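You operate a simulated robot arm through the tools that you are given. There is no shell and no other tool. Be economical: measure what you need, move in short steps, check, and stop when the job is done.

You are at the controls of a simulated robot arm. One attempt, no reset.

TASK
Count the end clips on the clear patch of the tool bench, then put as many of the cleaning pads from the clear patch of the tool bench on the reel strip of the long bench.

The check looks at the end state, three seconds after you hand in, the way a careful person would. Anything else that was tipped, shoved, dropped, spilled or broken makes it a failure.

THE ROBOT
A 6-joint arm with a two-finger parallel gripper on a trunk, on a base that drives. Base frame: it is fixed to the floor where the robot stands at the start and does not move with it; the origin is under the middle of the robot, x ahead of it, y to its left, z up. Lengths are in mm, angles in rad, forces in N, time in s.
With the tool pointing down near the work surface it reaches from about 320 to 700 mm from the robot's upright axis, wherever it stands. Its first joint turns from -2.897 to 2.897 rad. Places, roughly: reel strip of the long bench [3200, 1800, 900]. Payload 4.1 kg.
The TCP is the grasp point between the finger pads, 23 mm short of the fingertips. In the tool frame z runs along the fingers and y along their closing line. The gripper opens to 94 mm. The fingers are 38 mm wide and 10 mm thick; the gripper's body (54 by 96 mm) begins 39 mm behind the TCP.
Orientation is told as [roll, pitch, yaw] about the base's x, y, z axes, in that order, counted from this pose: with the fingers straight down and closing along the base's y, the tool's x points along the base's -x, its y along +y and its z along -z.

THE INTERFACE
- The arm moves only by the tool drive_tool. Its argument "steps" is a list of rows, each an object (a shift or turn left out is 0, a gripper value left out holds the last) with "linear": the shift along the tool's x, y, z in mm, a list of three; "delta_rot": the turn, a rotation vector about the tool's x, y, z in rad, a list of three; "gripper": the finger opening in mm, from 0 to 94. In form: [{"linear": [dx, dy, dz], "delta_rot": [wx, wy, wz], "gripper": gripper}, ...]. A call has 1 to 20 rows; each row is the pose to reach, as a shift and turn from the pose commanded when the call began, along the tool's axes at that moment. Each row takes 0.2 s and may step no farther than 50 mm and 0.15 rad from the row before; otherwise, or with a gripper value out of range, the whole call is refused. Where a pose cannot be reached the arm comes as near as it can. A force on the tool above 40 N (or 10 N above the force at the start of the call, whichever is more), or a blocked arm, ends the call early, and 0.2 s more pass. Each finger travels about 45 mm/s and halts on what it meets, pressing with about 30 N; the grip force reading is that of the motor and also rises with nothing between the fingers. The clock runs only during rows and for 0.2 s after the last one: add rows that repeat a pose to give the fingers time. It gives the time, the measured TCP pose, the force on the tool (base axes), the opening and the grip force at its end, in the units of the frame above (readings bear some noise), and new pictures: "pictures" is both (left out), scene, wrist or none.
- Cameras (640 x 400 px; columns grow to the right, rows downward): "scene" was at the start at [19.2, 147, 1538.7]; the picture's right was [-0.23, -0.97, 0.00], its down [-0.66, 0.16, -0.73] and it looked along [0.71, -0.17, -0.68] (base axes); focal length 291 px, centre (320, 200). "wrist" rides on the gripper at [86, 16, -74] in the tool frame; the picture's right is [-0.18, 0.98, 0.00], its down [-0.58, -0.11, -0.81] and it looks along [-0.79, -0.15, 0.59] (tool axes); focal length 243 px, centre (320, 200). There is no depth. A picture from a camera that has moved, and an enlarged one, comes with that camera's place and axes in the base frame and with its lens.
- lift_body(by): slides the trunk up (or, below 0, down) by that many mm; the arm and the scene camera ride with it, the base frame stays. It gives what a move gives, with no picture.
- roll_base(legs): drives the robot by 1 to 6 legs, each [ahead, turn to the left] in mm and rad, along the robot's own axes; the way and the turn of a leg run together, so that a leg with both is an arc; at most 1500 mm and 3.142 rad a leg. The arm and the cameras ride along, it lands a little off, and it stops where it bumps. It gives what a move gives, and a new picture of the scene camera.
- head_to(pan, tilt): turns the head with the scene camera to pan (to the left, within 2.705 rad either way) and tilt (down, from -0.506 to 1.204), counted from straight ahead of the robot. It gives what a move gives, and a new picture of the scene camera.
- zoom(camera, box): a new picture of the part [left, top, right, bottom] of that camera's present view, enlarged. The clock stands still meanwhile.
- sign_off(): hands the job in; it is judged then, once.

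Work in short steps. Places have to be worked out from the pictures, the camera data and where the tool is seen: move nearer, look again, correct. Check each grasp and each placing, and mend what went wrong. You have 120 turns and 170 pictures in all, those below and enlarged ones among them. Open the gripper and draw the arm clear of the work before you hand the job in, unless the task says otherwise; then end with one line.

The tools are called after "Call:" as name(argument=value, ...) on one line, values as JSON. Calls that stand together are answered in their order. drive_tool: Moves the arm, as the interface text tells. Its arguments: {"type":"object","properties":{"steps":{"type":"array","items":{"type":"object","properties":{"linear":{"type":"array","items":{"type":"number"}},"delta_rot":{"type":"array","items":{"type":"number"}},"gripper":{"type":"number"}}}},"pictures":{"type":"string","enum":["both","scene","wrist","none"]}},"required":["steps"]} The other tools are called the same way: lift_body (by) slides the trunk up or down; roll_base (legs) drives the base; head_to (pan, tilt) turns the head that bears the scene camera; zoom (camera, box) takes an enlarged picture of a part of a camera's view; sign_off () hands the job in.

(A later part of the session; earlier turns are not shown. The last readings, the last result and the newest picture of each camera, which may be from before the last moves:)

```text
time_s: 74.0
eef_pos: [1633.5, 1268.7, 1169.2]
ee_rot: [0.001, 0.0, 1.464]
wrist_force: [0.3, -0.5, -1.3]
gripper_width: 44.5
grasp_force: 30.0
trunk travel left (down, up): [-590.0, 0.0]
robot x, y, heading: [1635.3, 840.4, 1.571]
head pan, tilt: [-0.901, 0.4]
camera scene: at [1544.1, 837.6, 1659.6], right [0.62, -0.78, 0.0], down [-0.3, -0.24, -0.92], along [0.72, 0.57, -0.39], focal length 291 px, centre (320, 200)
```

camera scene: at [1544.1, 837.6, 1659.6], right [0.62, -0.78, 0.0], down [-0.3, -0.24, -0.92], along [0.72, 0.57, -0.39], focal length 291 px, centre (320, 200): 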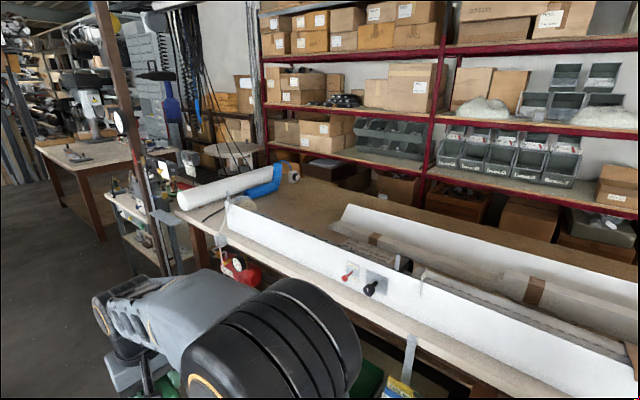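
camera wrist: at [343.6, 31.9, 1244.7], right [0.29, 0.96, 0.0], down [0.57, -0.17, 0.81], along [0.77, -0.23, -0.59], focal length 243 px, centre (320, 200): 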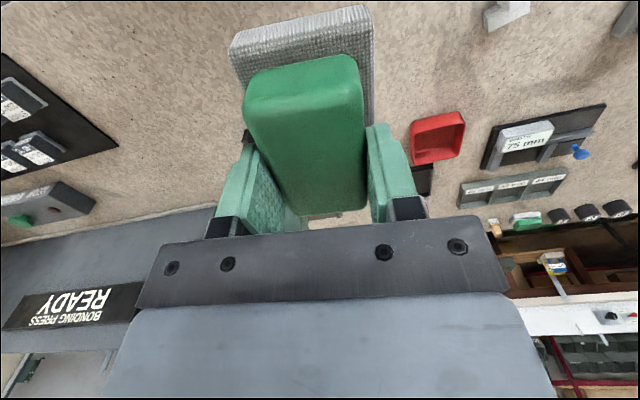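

The target projects to the clear rear strip of the bench (x≈3200, back edge ≈3285), too far from the front. I zoom in on it and look at the left end and the back for access.

Call:
zoom(camera="scene", box=[160, 120, 480, 320])

Call:
head_to(pan=-0.35, tilt=0.3)

Call:
head_to(pan=-1.6, tilt=0.4)

```text
2.00 times, centred on (320, 220) of scene
camera zoom: at [1544.1, 837.6, 1659.6], right [0.62, -0.78, 0.0], down [-0.3, -0.24, -0.92], along [0.72, 0.57, -0.39], focal length 581 px, centre (320, 160)
```

zoom: 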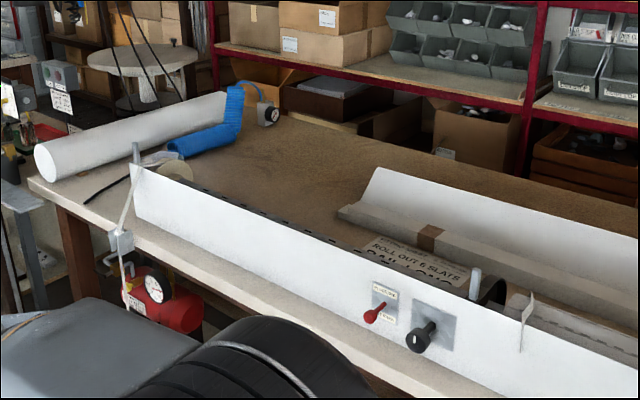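

```text
time_s: 74.9
eef_pos: [1633.1, 1268.2, 1170.9]
ee_rot: [-0.001, -0.001, 1.464]
wrist_force: [0.0, -0.4, -0.7]
gripper_width: 44.6
grasp_force: 29.9
trunk travel left (down, up): [-590.0, 0.0]
robot x, y, heading: [1636.3, 841.6, 1.571]
head pan, tilt: [-0.351, 0.3]
camera scene: at [1503.7, 867.6, 1668.8], right [0.94, -0.34, 0.0], down [-0.1, -0.28, -0.96], along [0.33, 0.9, -0.3], focal length 291 px, centre (320, 200)
```

scene: 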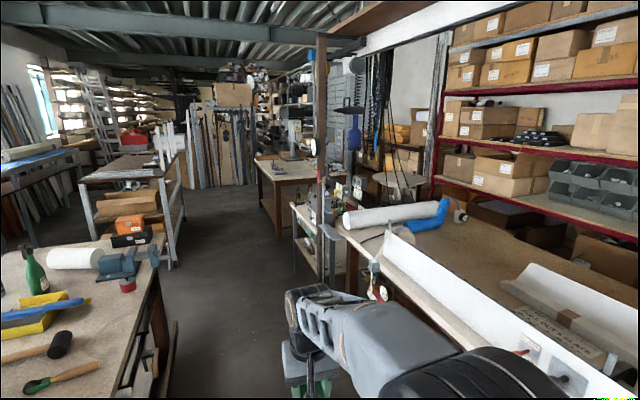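

```text
time_s: 76.4
eef_pos: [1633.3, 1268.7, 1171.2]
ee_rot: [0.0, 0.003, 1.464]
wrist_force: [0.7, 0.2, -1.0]
gripper_width: 44.5
grasp_force: 30.2
trunk travel left (down, up): [-590.0, 0.0]
robot x, y, heading: [1638.4, 838.6, 1.574]
head pan, tilt: [-1.6, 0.4]
camera scene: at [1564.1, 777.3, 1659.6], right [-0.03, -1.0, 0.0], down [-0.39, 0.01, -0.92], along [0.92, -0.03, -0.39], focal length 291 px, centre (320, 200)
```

scene: 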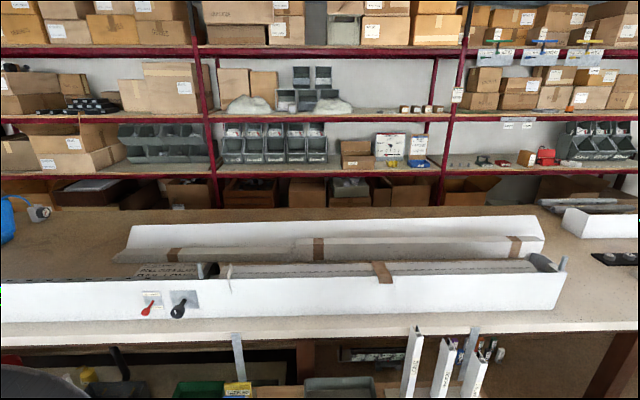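

Stereo on the shelf posts puts the shelves at x≈4100, so there is an aisle ~800 mm wide behind the long bench (back edge ≈3290); the strip is reachable from x≈3700. I reverse down the corridor past the bench's right end (y≈-2936).

Call:
roll_base(legs=[[-1450, 0], [-1450, 0], [-1390, 0], [0, -1.571]])

Call:
head_to(pan=0.35, tilt=0.45)

```text
time_s: 100.6
eef_pos: [1978.8, -3432.2, 1170.7]
ee_rot: [-0.001, 0.0, -0.151]
wrist_force: [0.4, -0.4, -1.2]
gripper_width: 44.2
grasp_force: 29.6
trunk travel left (down, up): [-590.0, 0.0]
robot x, y, heading: [1553.0, -3418.9, -0.039]
head pan, tilt: [-1.6, 0.4]
camera scene: at [1490.0, -3344.0, 1659.6], right [-1.0, 0.07, 0.0], down [0.03, 0.39, -0.92], along [-0.07, -0.92, -0.39], focal length 291 px, centre (320, 200)
```

scene: 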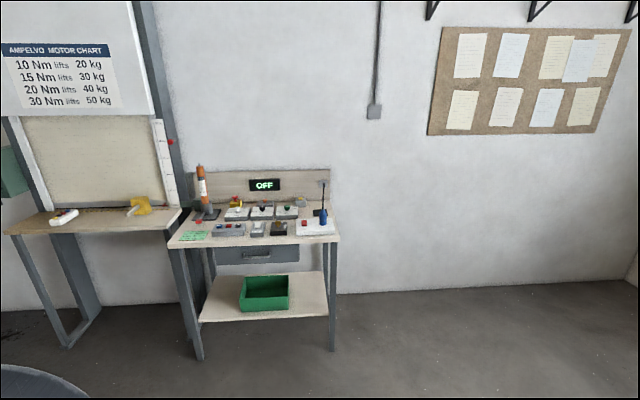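

```text
time_s: 102.5
eef_pos: [1979.1, -3431.9, 1170.7]
ee_rot: [0.0, 0.001, -0.151]
wrist_force: [0.4, -0.1, -0.1]
gripper_width: 44.5
grasp_force: 29.9
trunk travel left (down, up): [-590.0, 0.0]
robot x, y, heading: [1550.6, -3418.2, -0.043]
head pan, tilt: [0.351, 0.45]
camera scene: at [1584.4, -3223.8, 1654.9], right [0.3, -0.95, 0.0], down [-0.41, -0.13, -0.9], along [0.86, 0.27, -0.44], focal length 291 px, centre (320, 200)
```

scene: 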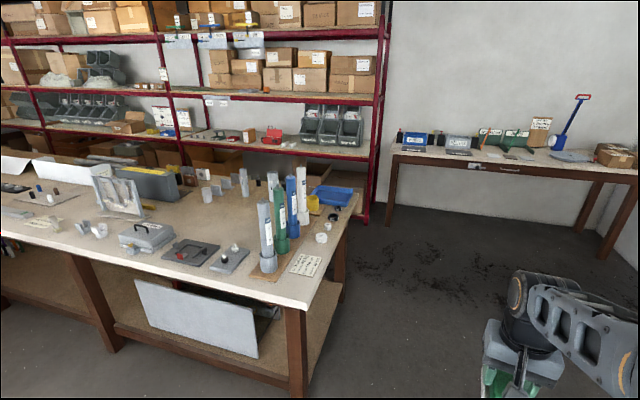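

The rear aisle entry is clear (bench end ≈ y -2950, bench back x≈3263, shelf ≈4200–4400). I square up, drive to x≈3720 and turn left into it.

Call:
roll_base(legs=[[0, 0.041], [1100, 0], [1080, 0], [0, 1.571]])

Call:
head_to(pan=0, tilt=0.5)

```text
time_s: 117.4
eef_pos: [3676.9, -2980.1, 1169.7]
ee_rot: [0.001, 0.0, 1.487]
wrist_force: [-0.4, 0.3, -0.9]
gripper_width: 44.6
grasp_force: 30.1
trunk travel left (down, up): [-590.0, 0.0]
robot x, y, heading: [3694.4, -3406.3, 1.599]
head pan, tilt: [0.351, 0.45]
camera scene: at [3493.9, -3386.8, 1654.9], right [0.93, 0.37, 0.0], down [0.16, -0.41, -0.9], along [-0.33, 0.84, -0.44], focal length 291 px, centre (320, 200)
```

scene: 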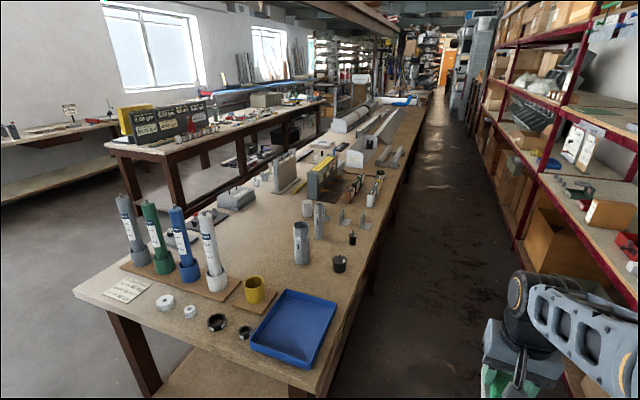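

```text
time_s: 118.2
eef_pos: [3677.8, -2980.6, 1170.7]
ee_rot: [-0.001, 0.0, 1.488]
wrist_force: [-0.3, 0.2, -0.6]
gripper_width: 44.3
grasp_force: 29.8
trunk travel left (down, up): [-590.0, 0.0]
robot x, y, heading: [3692.1, -3408.7, 1.597]
head pan, tilt: [0.0, 0.499]
camera scene: at [3525.4, -3381.3, 1650.4], right [1.0, 0.02, 0.0], down [0.01, -0.48, -0.88], along [-0.02, 0.88, -0.48], focal length 291 px, centre (320, 200)
```

scene: 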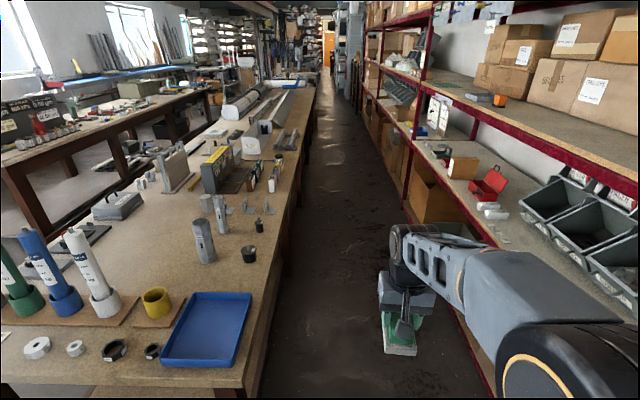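

The aisle is clear. I correct the heading by -0.025 and drive 3 m along it, then re-check.

Call:
roll_base(legs=[[0, -0.026], [1500, 0], [1400, 0]])

```text
time_s: 132.7
eef_pos: [3708.1, -52.7, 1169.3]
ee_rot: [0.0, 0.001, 1.453]
wrist_force: [0.3, 1.4, -0.9]
gripper_width: 44.5
grasp_force: 30.5
trunk travel left (down, up): [-590.0, 0.0]
robot x, y, heading: [3710.6, -481.9, 1.561]
head pan, tilt: [0.0, 0.499]
camera scene: at [3541.7, -448.1, 1650.4], right [1.0, -0.01, 0.0], down [-0.01, -0.48, -0.88], along [0.01, 0.88, -0.48], focal length 291 px, centre (320, 200)
```

scene: 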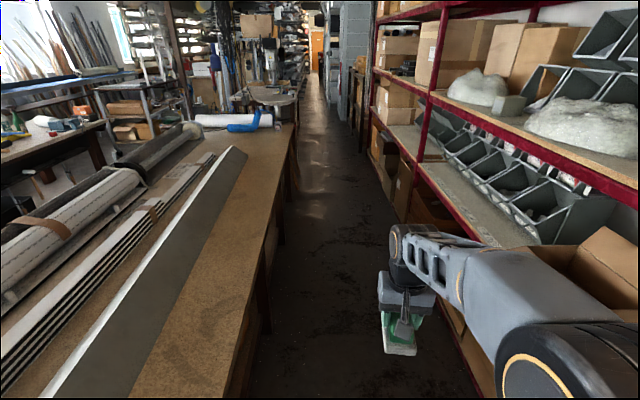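

Still clear, and the bench's bare rear strip is visible. I drive another ~2230 mm to y≈1750.

Call:
roll_base(legs=[[0, 0.012], [1200, 0], [1040, 0]])

Call:
head_to(pan=1.2, tilt=0.8)

```text
time_s: 144.0
eef_pos: [3735.8, 2180.0, 1169.5]
ee_rot: [-0.001, 0.0, 1.462]
wrist_force: [-0.1, -0.4, -0.1]
gripper_width: 44.6
grasp_force: 30.3
trunk travel left (down, up): [-590.0, 0.0]
robot x, y, heading: [3738.5, 1755.9, 1.568]
head pan, tilt: [0.0, 0.499]
camera scene: at [3574.0, 1783.5, 1650.4], right [1.0, 0.0, 0.0], down [0.0, -0.48, -0.88], along [0.0, 0.88, -0.48], focal length 291 px, centre (320, 200)
```

scene: 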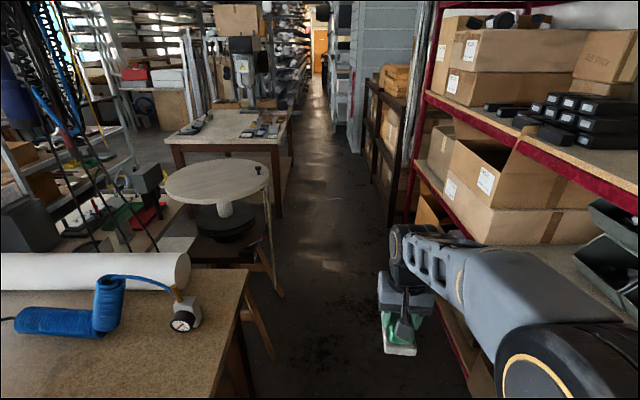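

```text
time_s: 145.4
eef_pos: [3735.6, 2180.6, 1169.9]
ee_rot: [0.001, 0.001, 1.464]
wrist_force: [0.9, 0.2, -0.2]
gripper_width: 44.5
grasp_force: 30.5
trunk travel left (down, up): [-590.0, 0.0]
robot x, y, heading: [3739.6, 1749.2, 1.569]
head pan, tilt: [1.201, 0.799]
camera scene: at [3498.7, 1721.6, 1624.5], right [0.36, 0.93, 0.0], down [0.67, -0.26, -0.7], along [-0.65, 0.25, -0.72], focal length 291 px, centre (320, 200)
```

scene: 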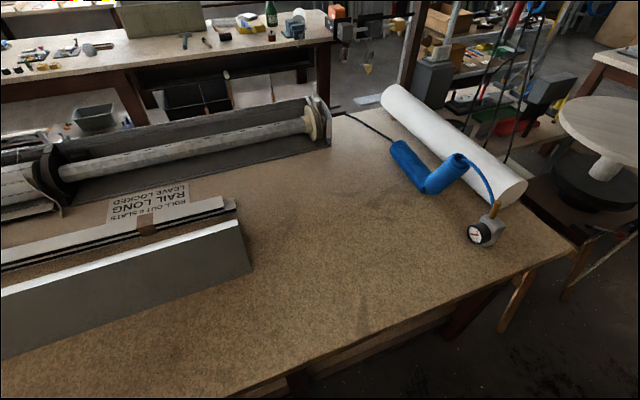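

The open area at (3200,1800) is clear bench top. I swing the arm left in an arc (height unchanged) to hover over about (3200,1810).

Call:
drive_tool(steps=[{"linear": [-0.6, 35.4, 0], "delta_rot": [0, 0, -0.087]}, {"linear": [1.7, 71.2, 0], "delta_rot": [0, 0, -0.174]}, {"linear": [7, 107.2, 0], "delta_rot": [0, 0, -0.262]}, {"linear": [15.4, 143.2, 0], "delta_rot": [0, 0, -0.349]}, {"linear": [27, 178.9, 0], "delta_rot": [0, 0, -0.436]}, {"linear": [41.7, 213.8, 0], "delta_rot": [0, 0, -0.523]}, {"linear": [59.2, 247.9, 0], "delta_rot": [0, 0, -0.61]}, {"linear": [80, 280.9, 0], "delta_rot": [0, 0, -0.698]}, {"linear": [103.5, 312.4, 0], "delta_rot": [0, 0, -0.785]}, {"linear": [130.2, 342.2, 0], "delta_rot": [0, 0, -0.872]}, {"linear": [159.2, 370, 0], "delta_rot": [0, 0, -0.959]}, {"linear": [190.9, 395.6, 0], "delta_rot": [0, 0, -1.046]}, {"linear": [225.1, 419, 0], "delta_rot": [0, 0, -1.134]}, {"linear": [261.7, 439.7, 0], "delta_rot": [0, 0, -1.221]}, {"linear": [300, 457.5, 0], "delta_rot": [0, 0, -1.308]}, {"linear": [340.2, 472.2, 0], "delta_rot": [0, 0, -1.395]}, {"linear": [382, 483.7, 0], "delta_rot": [0, 0, -1.482]}, {"linear": [425, 491.8, 0], "delta_rot": [0, 0, -1.57]}, {"linear": [425, 491.8, 0], "delta_rot": [0, 0, -1.57]}])

```text
time_s: 149.4
eef_pos: [3201.0, 1807.3, 1170.2]
ee_rot: [0.0, 0.0, 3.033]
wrist_force: [0.3, -0.2, -1.6]
gripper_width: 44.6
grasp_force: 30.2
trunk travel left (down, up): [-590.0, 0.0]
robot x, y, heading: [3741.0, 1753.2, 1.571]
head pan, tilt: [1.201, 0.799]
camera scene: at [3498.4, 1721.6, 1624.4], right [0.36, 0.93, 0.0], down [0.67, -0.26, -0.7], along [-0.65, 0.25, -0.72], focal length 291 px, centre (320, 200)
camera wrist: at [3285.7, 1781.7, 1244.0], right [-0.29, -0.96, 0.0], down [-0.57, 0.17, 0.81], along [-0.77, 0.23, -0.59], focal length 243 px, centre (320, 200)
```

scene: 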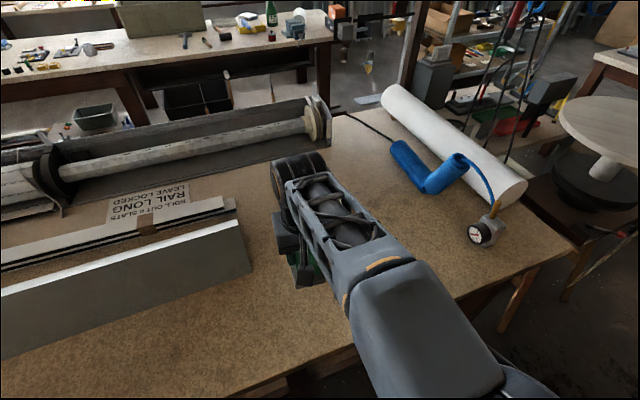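
wrist: 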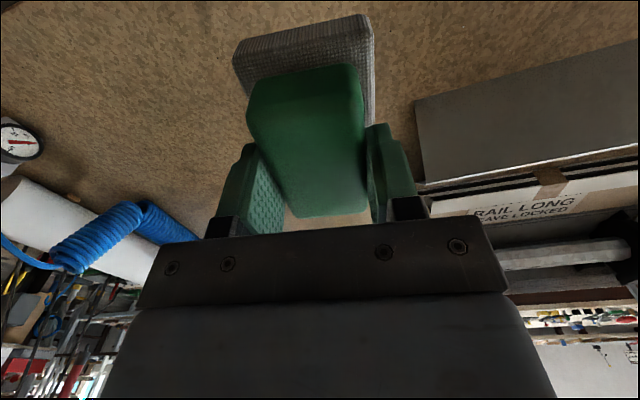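

Hovering at (3201,1807), clear underneath. I shift +25 mm in y and descend to z≈935.

Call:
drive_tool(steps=[{"linear": [0, -10, 40]}, {"linear": [0, -20, 80]}, {"linear": [0, -25, 120]}, {"linear": [0, -25, 160]}, {"linear": [0, -25, 200]}, {"linear": [0, -25, 233]}, {"linear": [0, -25, 233]}])

```text
time_s: 151.0
eef_pos: [3202.3, 1835.4, 937.6]
ee_rot: [0.0, 0.0, 3.032]
wrist_force: [-0.8, 0.1, -1.1]
gripper_width: 44.5
grasp_force: 30.3
trunk travel left (down, up): [-590.0, 0.0]
robot x, y, heading: [3743.7, 1754.6, 1.571]
head pan, tilt: [1.201, 0.799]
camera scene: at [3498.4, 1721.4, 1624.4], right [0.36, 0.93, 0.0], down [0.67, -0.26, -0.7], along [-0.65, 0.25, -0.72], focal length 291 px, centre (320, 200)
camera wrist: at [3287.5, 1809.9, 1011.6], right [-0.29, -0.96, 0.0], down [-0.57, 0.17, 0.81], along [-0.77, 0.23, -0.59], focal length 243 px, centre (320, 200)
```

scene: 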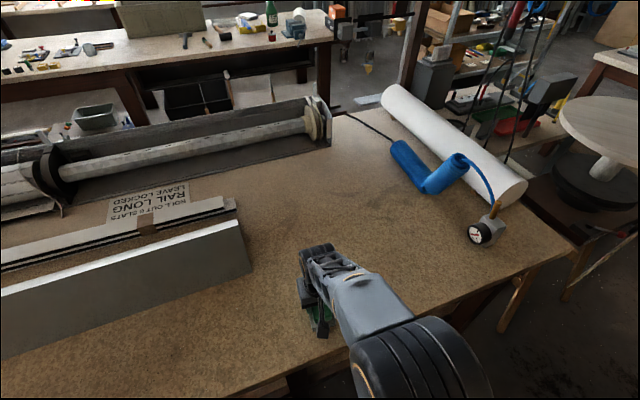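
wrist: 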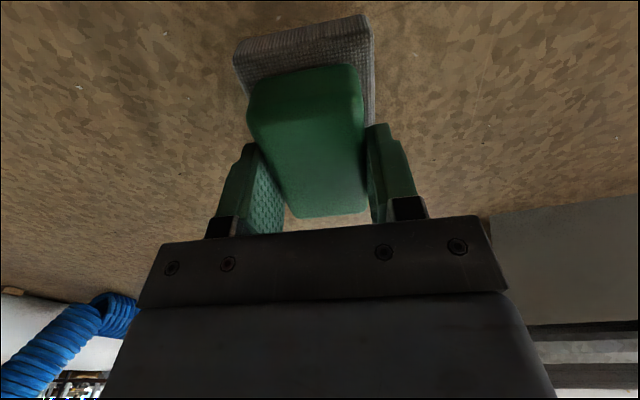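

Now I lower in small steps toward z≈921, watching the force.

Call:
drive_tool(steps=[{"linear": [0, 0, 5]}, {"linear": [0, 0, 9]}, {"linear": [0, 0, 12]}, {"linear": [0, 0, 14]}, {"linear": [0, 0, 16]}, {"linear": [0, 0, 16]}], pictures="wrist")

```text
time_s: 152.4
eef_pos: [3202.9, 1836.4, 922.8]
ee_rot: [-0.001, -0.002, 3.032]
wrist_force: [-0.5, 1.7, 4.6]
gripper_width: 44.6
grasp_force: 29.5
trunk travel left (down, up): [-590.0, 0.0]
robot x, y, heading: [3745.8, 1750.0, 1.567]
head pan, tilt: [1.201, 0.799]
camera wrist: at [3288.3, 1810.1, 995.4], right [-0.29, -0.96, 0.0], down [-0.57, 0.17, 0.81], along [-0.77, 0.23, -0.59], focal length 243 px, centre (320, 200)
```

wrist: 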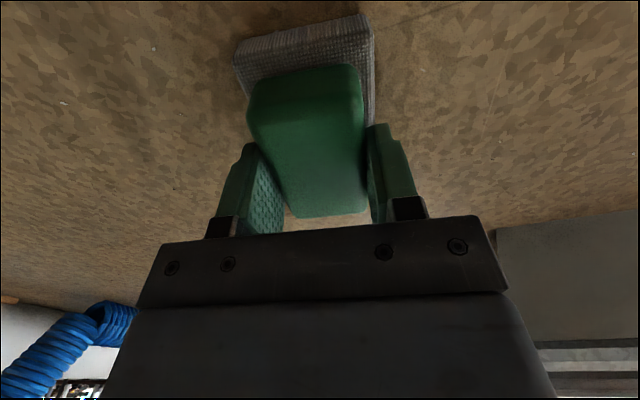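

A 4.6 N upward force shows the pad is resting. I open to 70 and rise.

Call:
drive_tool(steps=[{"linear": [0, 0, 0], "gripper": 52}, {"linear": [0, 0, 0], "gripper": 70}, {"linear": [0, 0, 0], "gripper": 80}, {"linear": [0, 0, 0], "gripper": 80}, {"linear": [0, 0, -30], "gripper": 80}, {"linear": [0, 0, -75]}, {"linear": [0, 0, -120]}, {"linear": [0, 0, -165]}, {"linear": [0, 0, -210]}, {"linear": [0, 0, -248]}])

```text
time_s: 154.6
eef_pos: [3205.2, 1835.0, 1170.2]
ee_rot: [0.001, 0.004, 3.033]
wrist_force: [-0.5, -0.5, 0.4]
gripper_width: 79.9
grasp_force: 0.0
trunk travel left (down, up): [-590.0, 0.0]
robot x, y, heading: [3741.5, 1752.3, 1.57]
head pan, tilt: [1.201, 0.799]
camera scene: at [3498.7, 1721.4, 1624.4], right [0.36, 0.93, 0.0], down [0.67, -0.26, -0.7], along [-0.65, 0.25, -0.72], focal length 291 px, centre (320, 200)
camera wrist: at [3289.1, 1809.0, 1242.6], right [-0.29, -0.96, 0.0], down [-0.57, 0.17, 0.81], along [-0.77, 0.23, -0.59], focal length 243 px, centre (320, 200)
```

scene: 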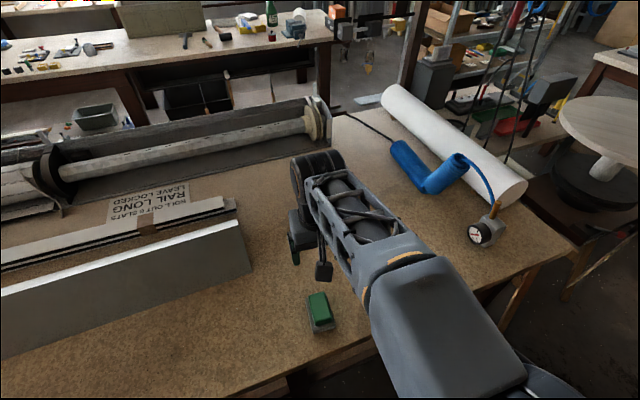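
wrist: 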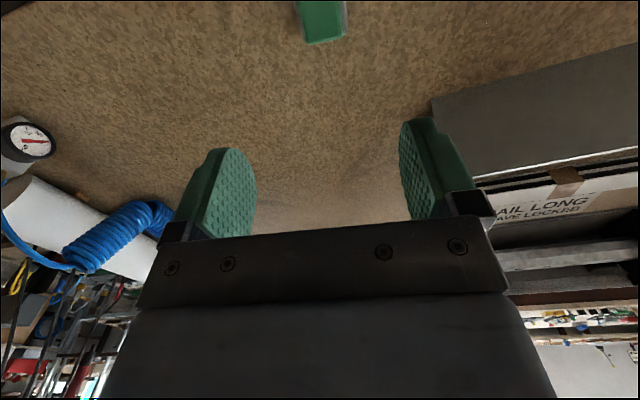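

The green pad sits flat at about (3203,1836), inside the strip. I fold the arm back to driving pose with the reversed arc.

Call:
drive_tool(steps=[{"linear": [9.7, -41.6, 0], "delta_rot": [0, 0, 0.087]}, {"linear": [22.6, -81.6, 0], "delta_rot": [0, 0, 0.174]}, {"linear": [38.3, -120.1, 0], "delta_rot": [0, 0, 0.262]}, {"linear": [57, -156.8, 0], "delta_rot": [0, 0, 0.349]}, {"linear": [78.2, -191.7, 0], "delta_rot": [0, 0, 0.436]}, {"linear": [101.9, -224.3, 0], "delta_rot": [0, 0, 0.523]}, {"linear": [127.7, -254.4, 0], "delta_rot": [0, 0, 0.61]}, {"linear": [155.6, -282, 0], "delta_rot": [0, 0, 0.698]}, {"linear": [185.3, -306.8, 0], "delta_rot": [0, 0, 0.785]}, {"linear": [216.4, -329.2, 0], "delta_rot": [0, 0, 0.872]}, {"linear": [248.9, -348.5, 0], "delta_rot": [0, 0, 0.959]}, {"linear": [282.4, -365.2, 0], "delta_rot": [0, 0, 1.046]}, {"linear": [316.6, -378.9, 0], "delta_rot": [0, 0, 1.134]}, {"linear": [351.4, -389.7, 0], "delta_rot": [0, 0, 1.221]}, {"linear": [386.4, -397.6, 0], "delta_rot": [0, 0, 1.308]}, {"linear": [421.5, -402.5, 0], "delta_rot": [0, 0, 1.395]}, {"linear": [456.5, -404.5, 0], "delta_rot": [0, 0, 1.482]}, {"linear": [491, -403.7, 0], "delta_rot": [0, 0, 1.57]}, {"linear": [491, -403.7, 0], "delta_rot": [0, 0, 1.57]}], pictures="scene")

Call:
zoom(camera="scene", box=[220, 240, 420, 365])

```text
time_s: 158.6
eef_pos: [3737.1, 2182.6, 1172.7]
ee_rot: [0.0, 0.001, 1.464]
wrist_force: [-0.4, -0.4, -0.5]
gripper_width: 79.9
grasp_force: 0.0
trunk travel left (down, up): [-590.0, 0.0]
robot x, y, heading: [3742.7, 1746.1, 1.572]
head pan, tilt: [1.201, 0.799]
camera scene: at [3498.6, 1721.5, 1624.4], right [0.36, 0.93, 0.0], down [0.67, -0.26, -0.7], along [-0.65, 0.25, -0.72], focal length 291 px, centre (320, 200)
```

scene: 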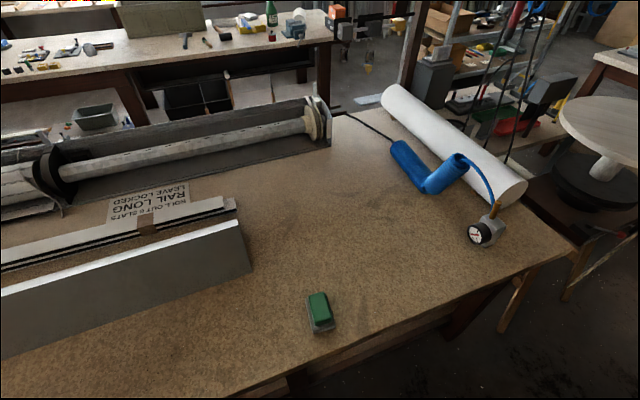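

```text
3.20 times, centred on (320, 302) of scene
camera zoom: at [3498.6, 1721.5, 1624.4], right [0.36, 0.93, 0.0], down [0.67, -0.26, -0.7], along [-0.65, 0.25, -0.72], focal length 930 px, centre (320, -128)
```

zoom: 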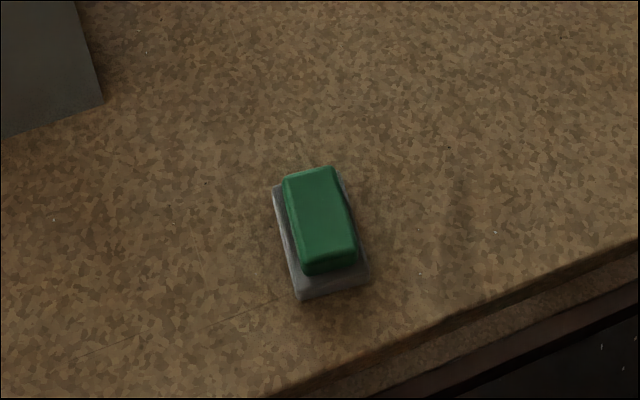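

Placed well. I reverse down the rear aisle in two stages, checking heading midway.

Call:
roll_base(legs=[[-1300, 0], [-1300, 0]])

```text
time_s: 171.3
eef_pos: [3759.9, -426.0, 1170.3]
ee_rot: [-0.001, 0.0, 1.496]
wrist_force: [0.6, -0.5, -0.9]
gripper_width: 80.0
grasp_force: 0.1
trunk travel left (down, up): [-590.0, 0.0]
robot x, y, heading: [3780.4, -854.5, 1.606]
head pan, tilt: [1.201, 0.799]
camera scene: at [3538.2, -895.0, 1624.4], right [0.33, 0.94, 0.0], down [0.68, -0.24, -0.7], along [-0.66, 0.23, -0.72], focal length 291 px, centre (320, 200)
```

scene: 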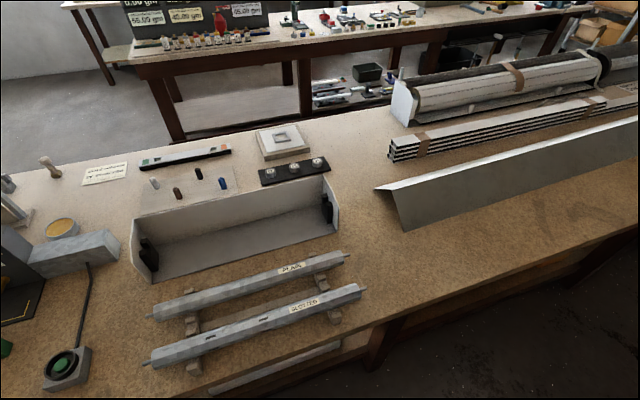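

Heading drifted to 1.606 and x to 3780; I correct by -0.05 and reverse the remaining 2560 mm, then turn to face -x (left).

Call:
roll_base(legs=[[0, -0.052], [-1300, 0], [-1280, 0], [0, 1.571]])

Call:
head_to(pan=0, tilt=0.5)

```text
time_s: 188.1
eef_pos: [3278.0, -3401.5, 1173.0]
ee_rot: [0.001, 0.0, 2.984]
wrist_force: [0.4, -0.4, 0.3]
gripper_width: 79.9
grasp_force: 0.1
trunk travel left (down, up): [-590.0, 0.0]
robot x, y, heading: [3708.1, -3418.3, 3.091]
head pan, tilt: [1.201, 0.799]
camera scene: at [3724.0, -3660.3, 1624.4], right [-0.91, 0.41, 0.0], down [0.29, 0.65, -0.7], along [-0.29, -0.64, -0.72], focal length 291 px, centre (320, 200)
```

scene: 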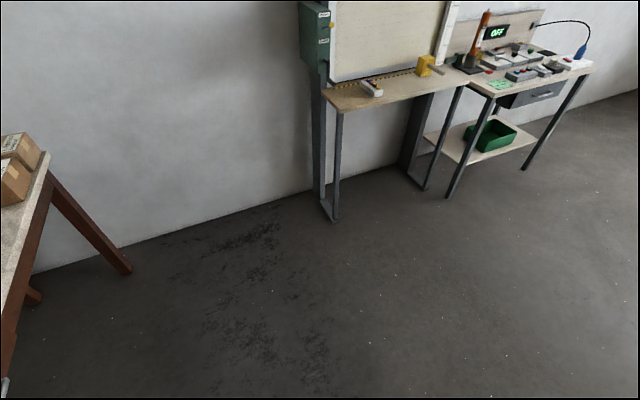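

```text
time_s: 189.5
eef_pos: [3277.1, -3402.8, 1172.6]
ee_rot: [0.0, -0.001, 2.983]
wrist_force: [-0.2, -0.1, -0.3]
gripper_width: 80.2
grasp_force: 0.0
trunk travel left (down, up): [-590.0, 0.0]
robot x, y, heading: [3705.6, -3416.3, 3.092]
head pan, tilt: [0.0, 0.499]
camera scene: at [3666.1, -3582.0, 1650.4], right [0.05, 1.0, 0.0], down [0.48, -0.02, -0.88], along [-0.88, 0.04, -0.48], focal length 291 px, centre (320, 200)
```

scene: 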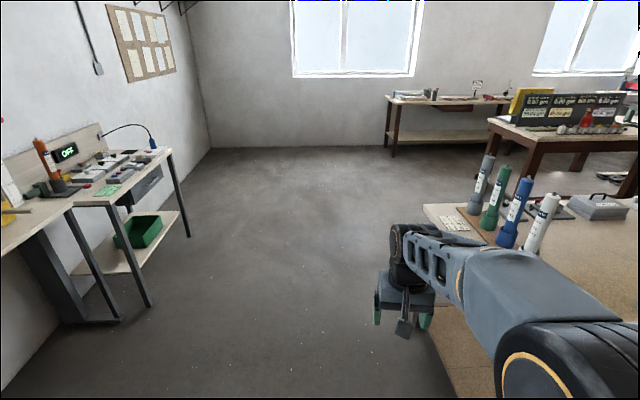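

Driving west past the bench end, then diagonally to (-145,-2040), then facing +y.

Call:
roll_base(legs=[[0, 0.05], [1050, 0], [1050, 0], [0, -0.667]])

```text
time_s: 202.1
eef_pos: [1278.8, -3138.1, 1172.4]
ee_rot: [-0.001, -0.001, 2.357]
wrist_force: [0.3, 0.5, 0.2]
gripper_width: 79.9
grasp_force: 0.0
trunk travel left (down, up): [-590.0, 0.0]
robot x, y, heading: [1617.3, -3398.7, 2.461]
head pan, tilt: [0.0, 0.499]
camera scene: at [1486.6, -3511.3, 1650.4], right [0.63, 0.78, 0.0], down [0.37, -0.3, -0.88], along [-0.68, 0.55, -0.48], focal length 291 px, centre (320, 200)
```

scene: 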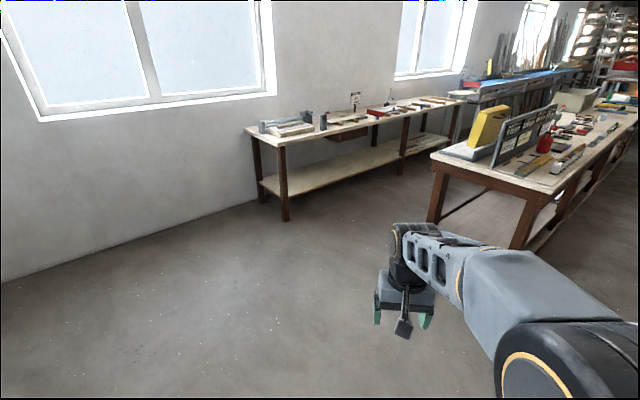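

Clear. I continue diagonally, then turn to face +y along the tool bench aisle.

Call:
roll_base(legs=[[0, 0.022], [1112, 0], [1112, 0], [0, -0.912]])

```text
time_s: 215.8
eef_pos: [-165.8, -1598.5, 1171.9]
ee_rot: [0.0, -0.001, 1.468]
wrist_force: [0.4, 0.5, -0.5]
gripper_width: 80.0
grasp_force: 0.1
trunk travel left (down, up): [-590.0, 0.0]
robot x, y, heading: [-155.3, -2026.8, 1.573]
head pan, tilt: [0.0, 0.499]
camera scene: at [-325.7, -1998.4, 1650.4], right [1.0, 0.0, 0.0], down [0.0, -0.48, -0.88], along [0.0, 0.88, -0.48], focal length 291 px, centre (320, 200)
```

scene: 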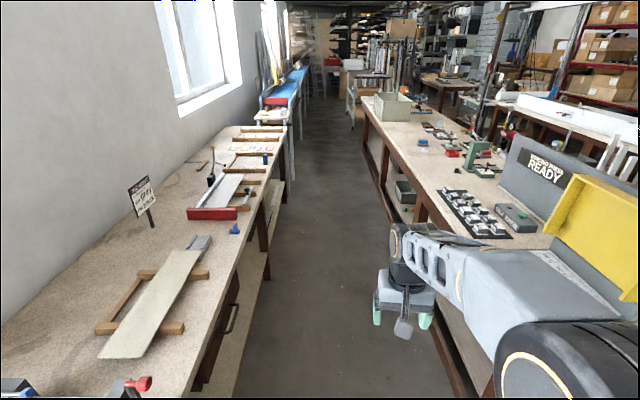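

Aisle is clear. I drive 2420 mm ahead and turn right to face the tool bench near y≈390.

Call:
roll_base(legs=[[1300, 0], [1110, 0], [0, -1.571]])

Call:
head_to(pan=0, tilt=0.9)

```text
time_s: 231.6
eef_pos: [288.6, 405.1, 1171.8]
ee_rot: [0.0, -0.001, -0.128]
wrist_force: [0.4, -0.5, -0.2]
gripper_width: 80.0
grasp_force: 0.1
trunk travel left (down, up): [-590.0, 0.0]
robot x, y, heading: [-137.9, 411.6, -0.021]
head pan, tilt: [0.0, 0.499]
camera scene: at [-107.6, 573.9, 1650.4], right [-0.02, -1.0, 0.0], down [-0.48, 0.01, -0.88], along [0.88, -0.02, -0.48], focal length 291 px, centre (320, 200)
```

scene: 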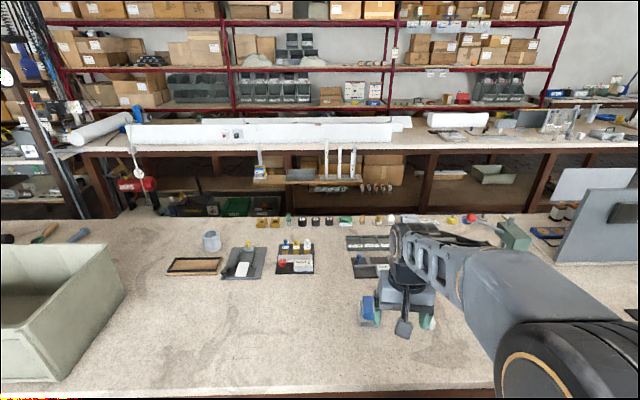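

```text
time_s: 232.5
eef_pos: [289.8, 404.8, 1172.8]
ee_rot: [0.0, 0.0, -0.129]
wrist_force: [-0.8, 0.5, 0.7]
gripper_width: 80.1
grasp_force: 0.1
trunk travel left (down, up): [-590.0, 0.0]
robot x, y, heading: [-143.2, 414.2, -0.027]
head pan, tilt: [0.0, 0.901]
camera scene: at [-123.0, 574.4, 1616.6], right [-0.02, -1.0, 0.0], down [-0.78, 0.02, -0.62], along [0.62, -0.01, -0.78], focal length 291 px, centre (320, 200)
```

scene: 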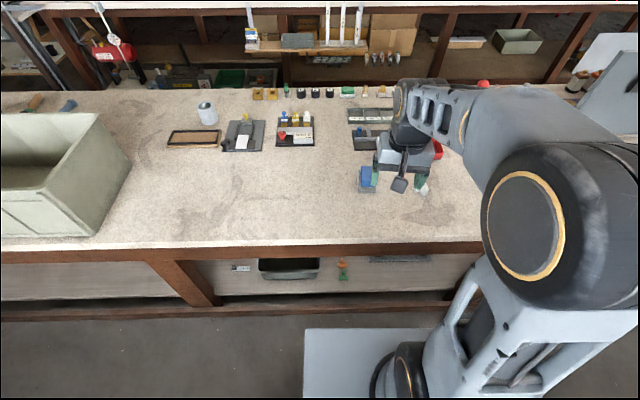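

I move 140 mm ahead, then view the patch, including the area hidden by the arm before.

Call:
roll_base(legs=[[0, 0.025], [140, 0]])

Call:
head_to(pan=-0.75, tilt=0.85)

```text
time_s: 234.1
eef_pos: [428.3, 416.2, 1171.7]
ee_rot: [0.0, 0.0, -0.104]
wrist_force: [0.1, 0.8, -0.1]
gripper_width: 80.0
grasp_force: 0.0
trunk travel left (down, up): [-590.0, 0.0]
robot x, y, heading: [-6.0, 406.2, 0.0]
head pan, tilt: [0.0, 0.901]
camera scene: at [11.7, 575.1, 1616.5], right [0.0, -1.0, 0.0], down [-0.78, 0.0, -0.62], along [0.62, 0.0, -0.78], focal length 291 px, centre (320, 200)
```

scene: 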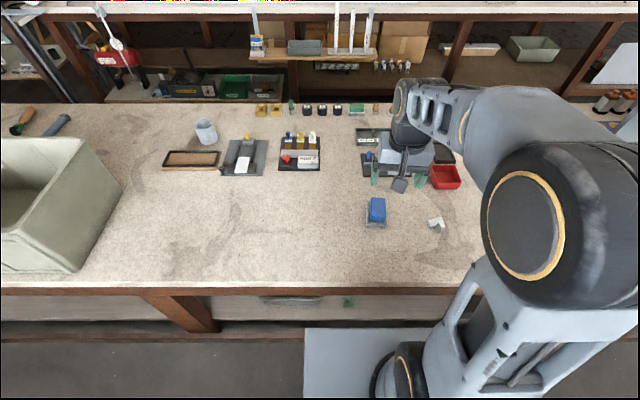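

```text
time_s: 235.2
eef_pos: [427.2, 417.3, 1171.3]
ee_rot: [0.0, 0.001, -0.106]
wrist_force: [-0.8, 0.7, 0.7]
gripper_width: 80.1
grasp_force: 0.1
trunk travel left (down, up): [-590.0, 0.0]
robot x, y, heading: [-2.9, 408.7, 0.002]
head pan, tilt: [-0.75, 0.85]
camera scene: at [-7.6, 521.8, 1620.4], right [-0.68, -0.73, 0.0], down [-0.55, 0.51, -0.66], along [0.48, -0.45, -0.75], focal length 291 px, centre (320, 200)
```

scene: 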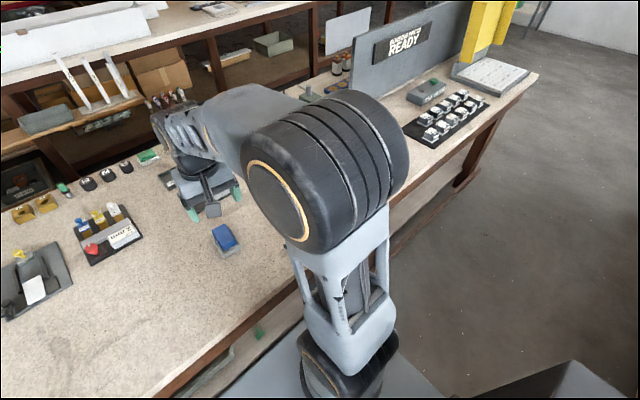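

Nothing else on the patch. I move over the blue pad (≈545,403) at z≈1000, fingers open.

Call:
drive_tool(steps=[{"linear": [-24, 0, 34], "gripper": 94}, {"linear": [-48, 0, 68]}, {"linear": [-72, 0, 102]}, {"linear": [-96, 0, 136]}, {"linear": [-118, 0, 171], "gripper": 94}, {"linear": [-118, 0, 171], "gripper": 94}], pictures="wrist")

Call:
head_to(pan=-0.1, tilt=0.95)

Call:
zoom(camera="wrist", box=[200, 0, 456, 160])

```text
time_s: 236.6
eef_pos: [545.9, 403.2, 1001.5]
ee_rot: [0.0, 0.0, -0.106]
wrist_force: [0.8, -0.9, -0.8]
gripper_width: 94.3
grasp_force: 0.1
trunk travel left (down, up): [-590.0, 0.0]
robot x, y, heading: [-2.2, 410.2, 0.003]
head pan, tilt: [-0.75, 0.85]
camera wrist: at [461.5, 427.7, 1075.3], right [0.29, 0.96, 0.0], down [0.57, -0.17, 0.81], along [0.77, -0.23, -0.59], focal length 243 px, centre (320, 200)
```

wrist: 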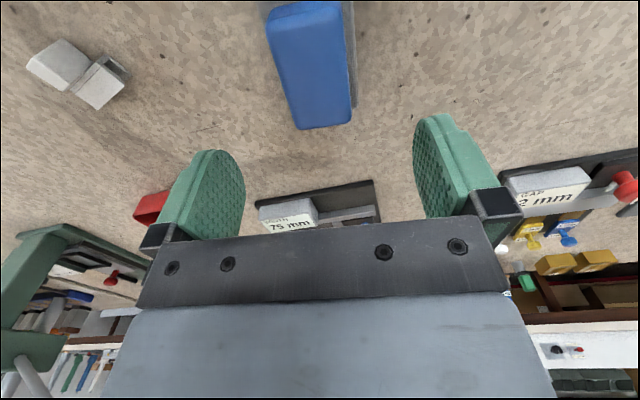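

```text
time_s: 237.7
eef_pos: [544.6, 403.4, 1002.3]
ee_rot: [-0.001, 0.0, -0.104]
wrist_force: [-0.3, 0.0, 0.6]
gripper_width: 93.8
grasp_force: 0.0
trunk travel left (down, up): [-590.0, 0.0]
robot x, y, heading: [-5.8, 410.6, -0.001]
head pan, tilt: [-0.099, 0.949]
camera scene: at [7.5, 567.8, 1612.9], right [-0.1, -1.0, 0.0], down [-0.81, 0.08, -0.58], along [0.58, -0.06, -0.81], focal length 291 px, centre (320, 200)
```

scene: 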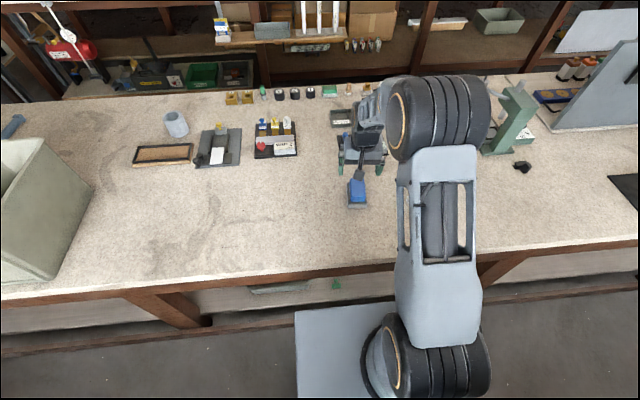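

```text
2.50 times, centred on (328, 80) of wrist
camera zoom: at [461.2, 427.7, 1075.7], right [0.29, 0.96, 0.0], down [0.57, -0.17, 0.81], along [0.77, -0.23, -0.59], focal length 606 px, centre (300, 500)
```

zoom: 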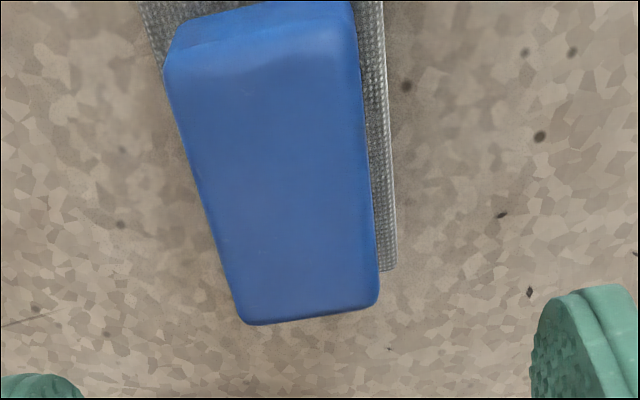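

Blue's far end ≈(575,398), aligned with the tool; I shift 2 mm in -y and descend to z≈921 as with the green one, then close on the block.

Call:
drive_tool(steps=[{"linear": [0, -2, 30]}, {"linear": [0, -2, 60]}, {"linear": [0, -2, 80]}, {"linear": [0, -2, 80]}, {"linear": [0, -2, 80], "gripper": 30}, {"linear": [0, -2, 80], "gripper": 30}, {"linear": [0, -2, 80], "gripper": 30}, {"linear": [0, -2, 80], "gripper": 30}, {"linear": [0, -2, 80], "gripper": 30}])

```text
time_s: 239.7
eef_pos: [544.6, 400.5, 921.4]
ee_rot: [-0.001, 0.0, -0.104]
wrist_force: [0.8, 0.0, 0.1]
gripper_width: 44.1
grasp_force: 29.8
trunk travel left (down, up): [-590.0, 0.0]
robot x, y, heading: [-3.1, 411.4, -0.002]
head pan, tilt: [-0.099, 0.949]
camera scene: at [7.6, 567.9, 1612.9], right [-0.1, -1.0, 0.0], down [-0.81, 0.08, -0.58], along [0.58, -0.06, -0.81], focal length 291 px, centre (320, 200)
camera wrist: at [461.7, 425.5, 994.7], right [0.29, 0.96, 0.0], down [0.57, -0.17, 0.81], along [0.77, -0.23, -0.59], focal length 243 px, centre (320, 200)
```

scene: 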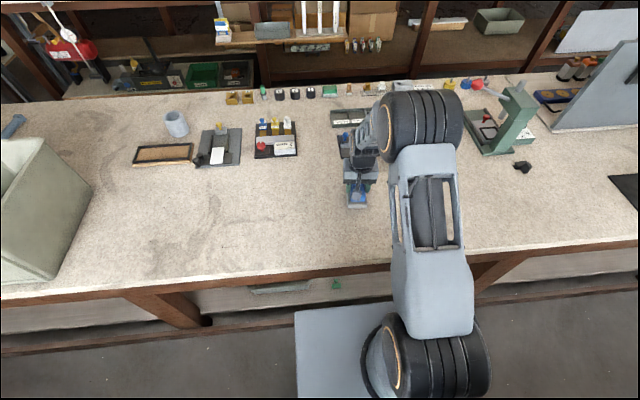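
wrist: 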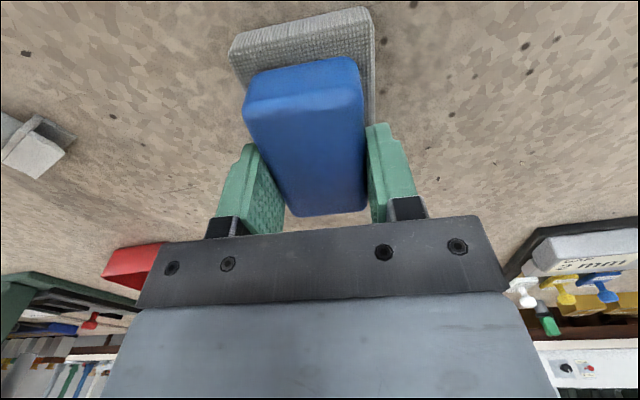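

Gripped at 44.1 mm. I lift and retract to the driving pose.

Call:
drive_tool(steps=[{"linear": [0, 0, -20], "gripper": 30}, {"linear": [0, 0, -65]}, {"linear": [0, 0, -110]}, {"linear": [0, 0, -155]}, {"linear": [20, 0, -195]}, {"linear": [48, 0, -230]}, {"linear": [84, 0, -250]}, {"linear": [116, 0, -250]}])

```text
time_s: 241.5
eef_pos: [428.5, 414.5, 1173.0]
ee_rot: [-0.001, 0.0, -0.104]
wrist_force: [0.1, 1.0, -1.2]
gripper_width: 44.7
grasp_force: 30.4
trunk travel left (down, up): [-590.0, 0.0]
robot x, y, heading: [-2.7, 407.0, -0.0]
head pan, tilt: [-0.099, 0.949]
camera scene: at [6.8, 567.9, 1612.9], right [-0.1, -1.0, 0.0], down [-0.81, 0.08, -0.58], along [0.58, -0.06, -0.81], focal length 291 px, centre (320, 200)
camera wrist: at [345.4, 439.2, 1246.7], right [0.29, 0.96, 0.0], down [0.57, -0.17, 0.81], along [0.77, -0.23, -0.59], focal length 243 px, centre (320, 200)
```

scene: 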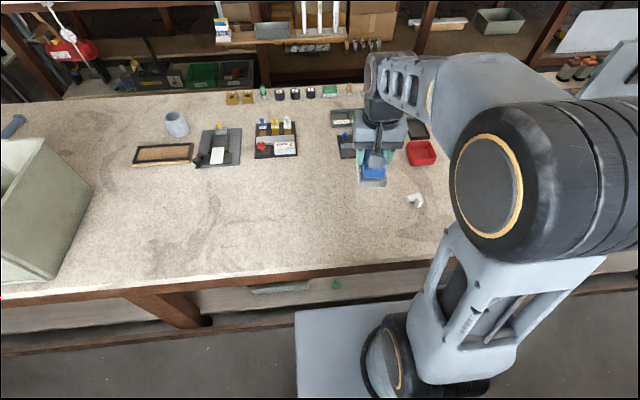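
wrist: 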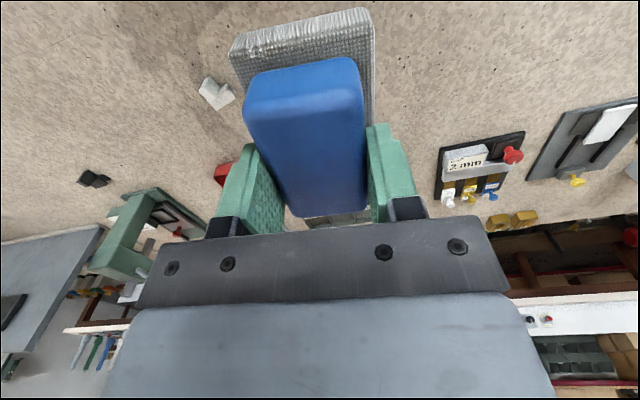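

Holding the blue pad. Back up, turn right, and go down the aisle.

Call:
roll_base(legs=[[-145, 0], [0, -1.571], [1250, 0], [1200, 0], [0, 0.903]])

Call:
head_to(pan=0, tilt=0.5)

```text
time_s: 260.6
eef_pos: [287.7, -2306.5, 1172.9]
ee_rot: [0.0, 0.002, -0.728]
wrist_force: [-0.6, 0.3, -1.1]
gripper_width: 44.4
grasp_force: 29.5
trunk travel left (down, up): [-590.0, 0.0]
robot x, y, heading: [-68.7, -2056.9, -0.621]
head pan, tilt: [-0.099, 0.949]
camera scene: at [34.5, -1935.8, 1612.9], right [-0.66, -0.75, 0.0], down [-0.61, 0.54, -0.58], along [0.44, -0.38, -0.81], focal length 291 px, centre (320, 200)
```

scene: 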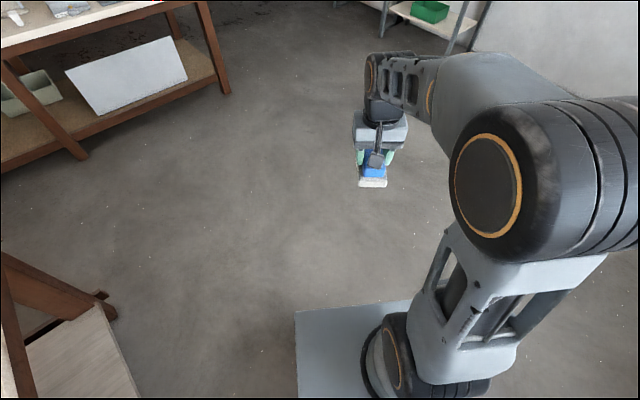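

```text
time_s: 261.5
eef_pos: [288.0, -2307.4, 1173.6]
ee_rot: [0.0, 0.0, -0.73]
wrist_force: [0.2, -0.3, -1.3]
gripper_width: 44.6
grasp_force: 30.2
trunk travel left (down, up): [-590.0, 0.0]
robot x, y, heading: [-67.2, -2060.0, -0.621]
head pan, tilt: [0.0, 0.499]
camera scene: at [53.7, -1940.9, 1650.3], right [-0.58, -0.81, 0.0], down [-0.39, 0.28, -0.88], along [0.71, -0.51, -0.48], focal length 291 px, centre (320, 200)
```

scene: 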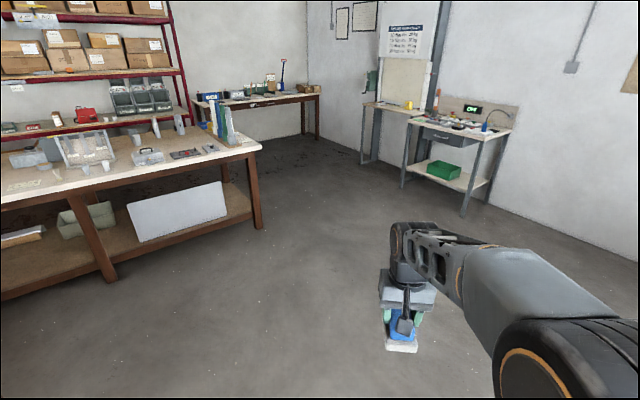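

Heading correction toward (1600,-3420), then turning to face +x.

Call:
roll_base(legs=[[0, -0.063], [1076, 0], [1076, 0], [0, 0.684]])

```text
time_s: 274.4
eef_pos: [2014.6, -3406.7, 1172.6]
ee_rot: [0.001, -0.001, -0.114]
wrist_force: [0.8, -0.4, -0.5]
gripper_width: 44.5
grasp_force: 29.5
trunk travel left (down, up): [-590.0, 0.0]
robot x, y, heading: [1581.8, -3411.6, -0.009]
head pan, tilt: [0.0, 0.499]
camera scene: at [1612.1, -3241.2, 1650.4], right [-0.01, -1.0, 0.0], down [-0.48, 0.0, -0.88], along [0.88, -0.01, -0.48], focal length 291 px, centre (320, 200)
```

scene: 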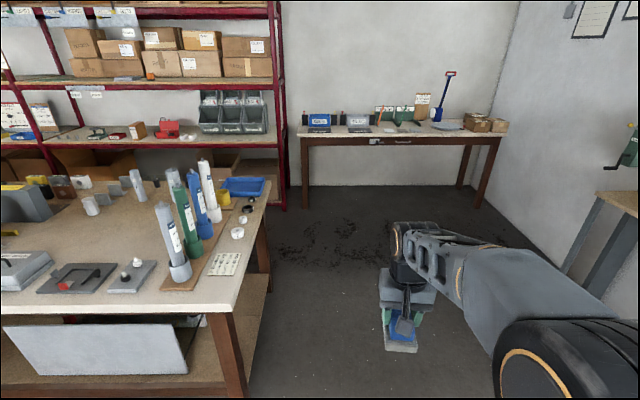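

Good. I drive 2130 mm ahead and turn left into the rear aisle.

Call:
roll_base(legs=[[1065, 0], [1065, 0], [0, 1.58]])

```text
time_s: 288.7
eef_pos: [3671.4, -2970.0, 1173.2]
ee_rot: [-0.001, 0.001, 1.501]
wrist_force: [0.4, 0.8, 0.1]
gripper_width: 44.8
grasp_force: 30.4
trunk travel left (down, up): [-590.0, 0.0]
robot x, y, heading: [3687.3, -3401.0, 1.605]
head pan, tilt: [0.0, 0.499]
camera scene: at [3522.3, -3377.2, 1650.4], right [1.0, 0.03, 0.0], down [0.02, -0.48, -0.88], along [-0.03, 0.88, -0.48], focal length 291 px, centre (320, 200)
```

scene: 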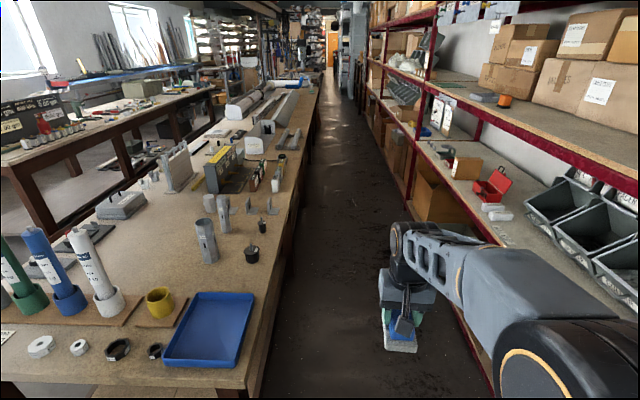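

Heading 1.605; I correct by -0.042 and drive 2900 mm.

Call:
roll_base(legs=[[0, -0.042], [1450, 0], [1450, 0]])

```text
time_s: 303.2
eef_pos: [3644.2, -47.0, 1172.6]
ee_rot: [0.001, 0.001, 1.487]
wrist_force: [-0.2, 0.4, -0.8]
gripper_width: 44.6
grasp_force: 30.0
trunk travel left (down, up): [-590.0, 0.0]
robot x, y, heading: [3658.5, -482.2, 1.592]
head pan, tilt: [0.0, 0.499]
camera scene: at [3489.4, -453.0, 1650.4], right [1.0, 0.02, 0.0], down [0.01, -0.48, -0.88], along [-0.02, 0.88, -0.48], focal length 291 px, centre (320, 200)
```

scene: 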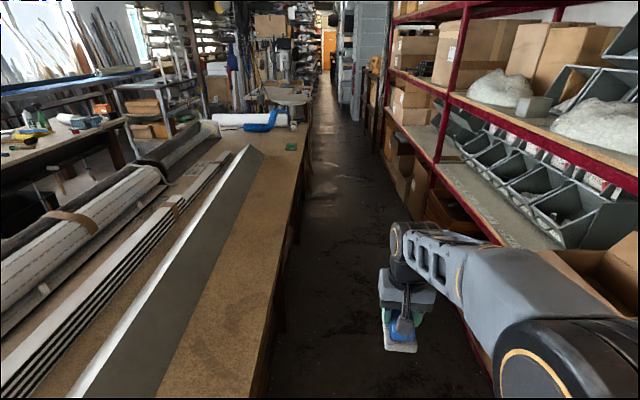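

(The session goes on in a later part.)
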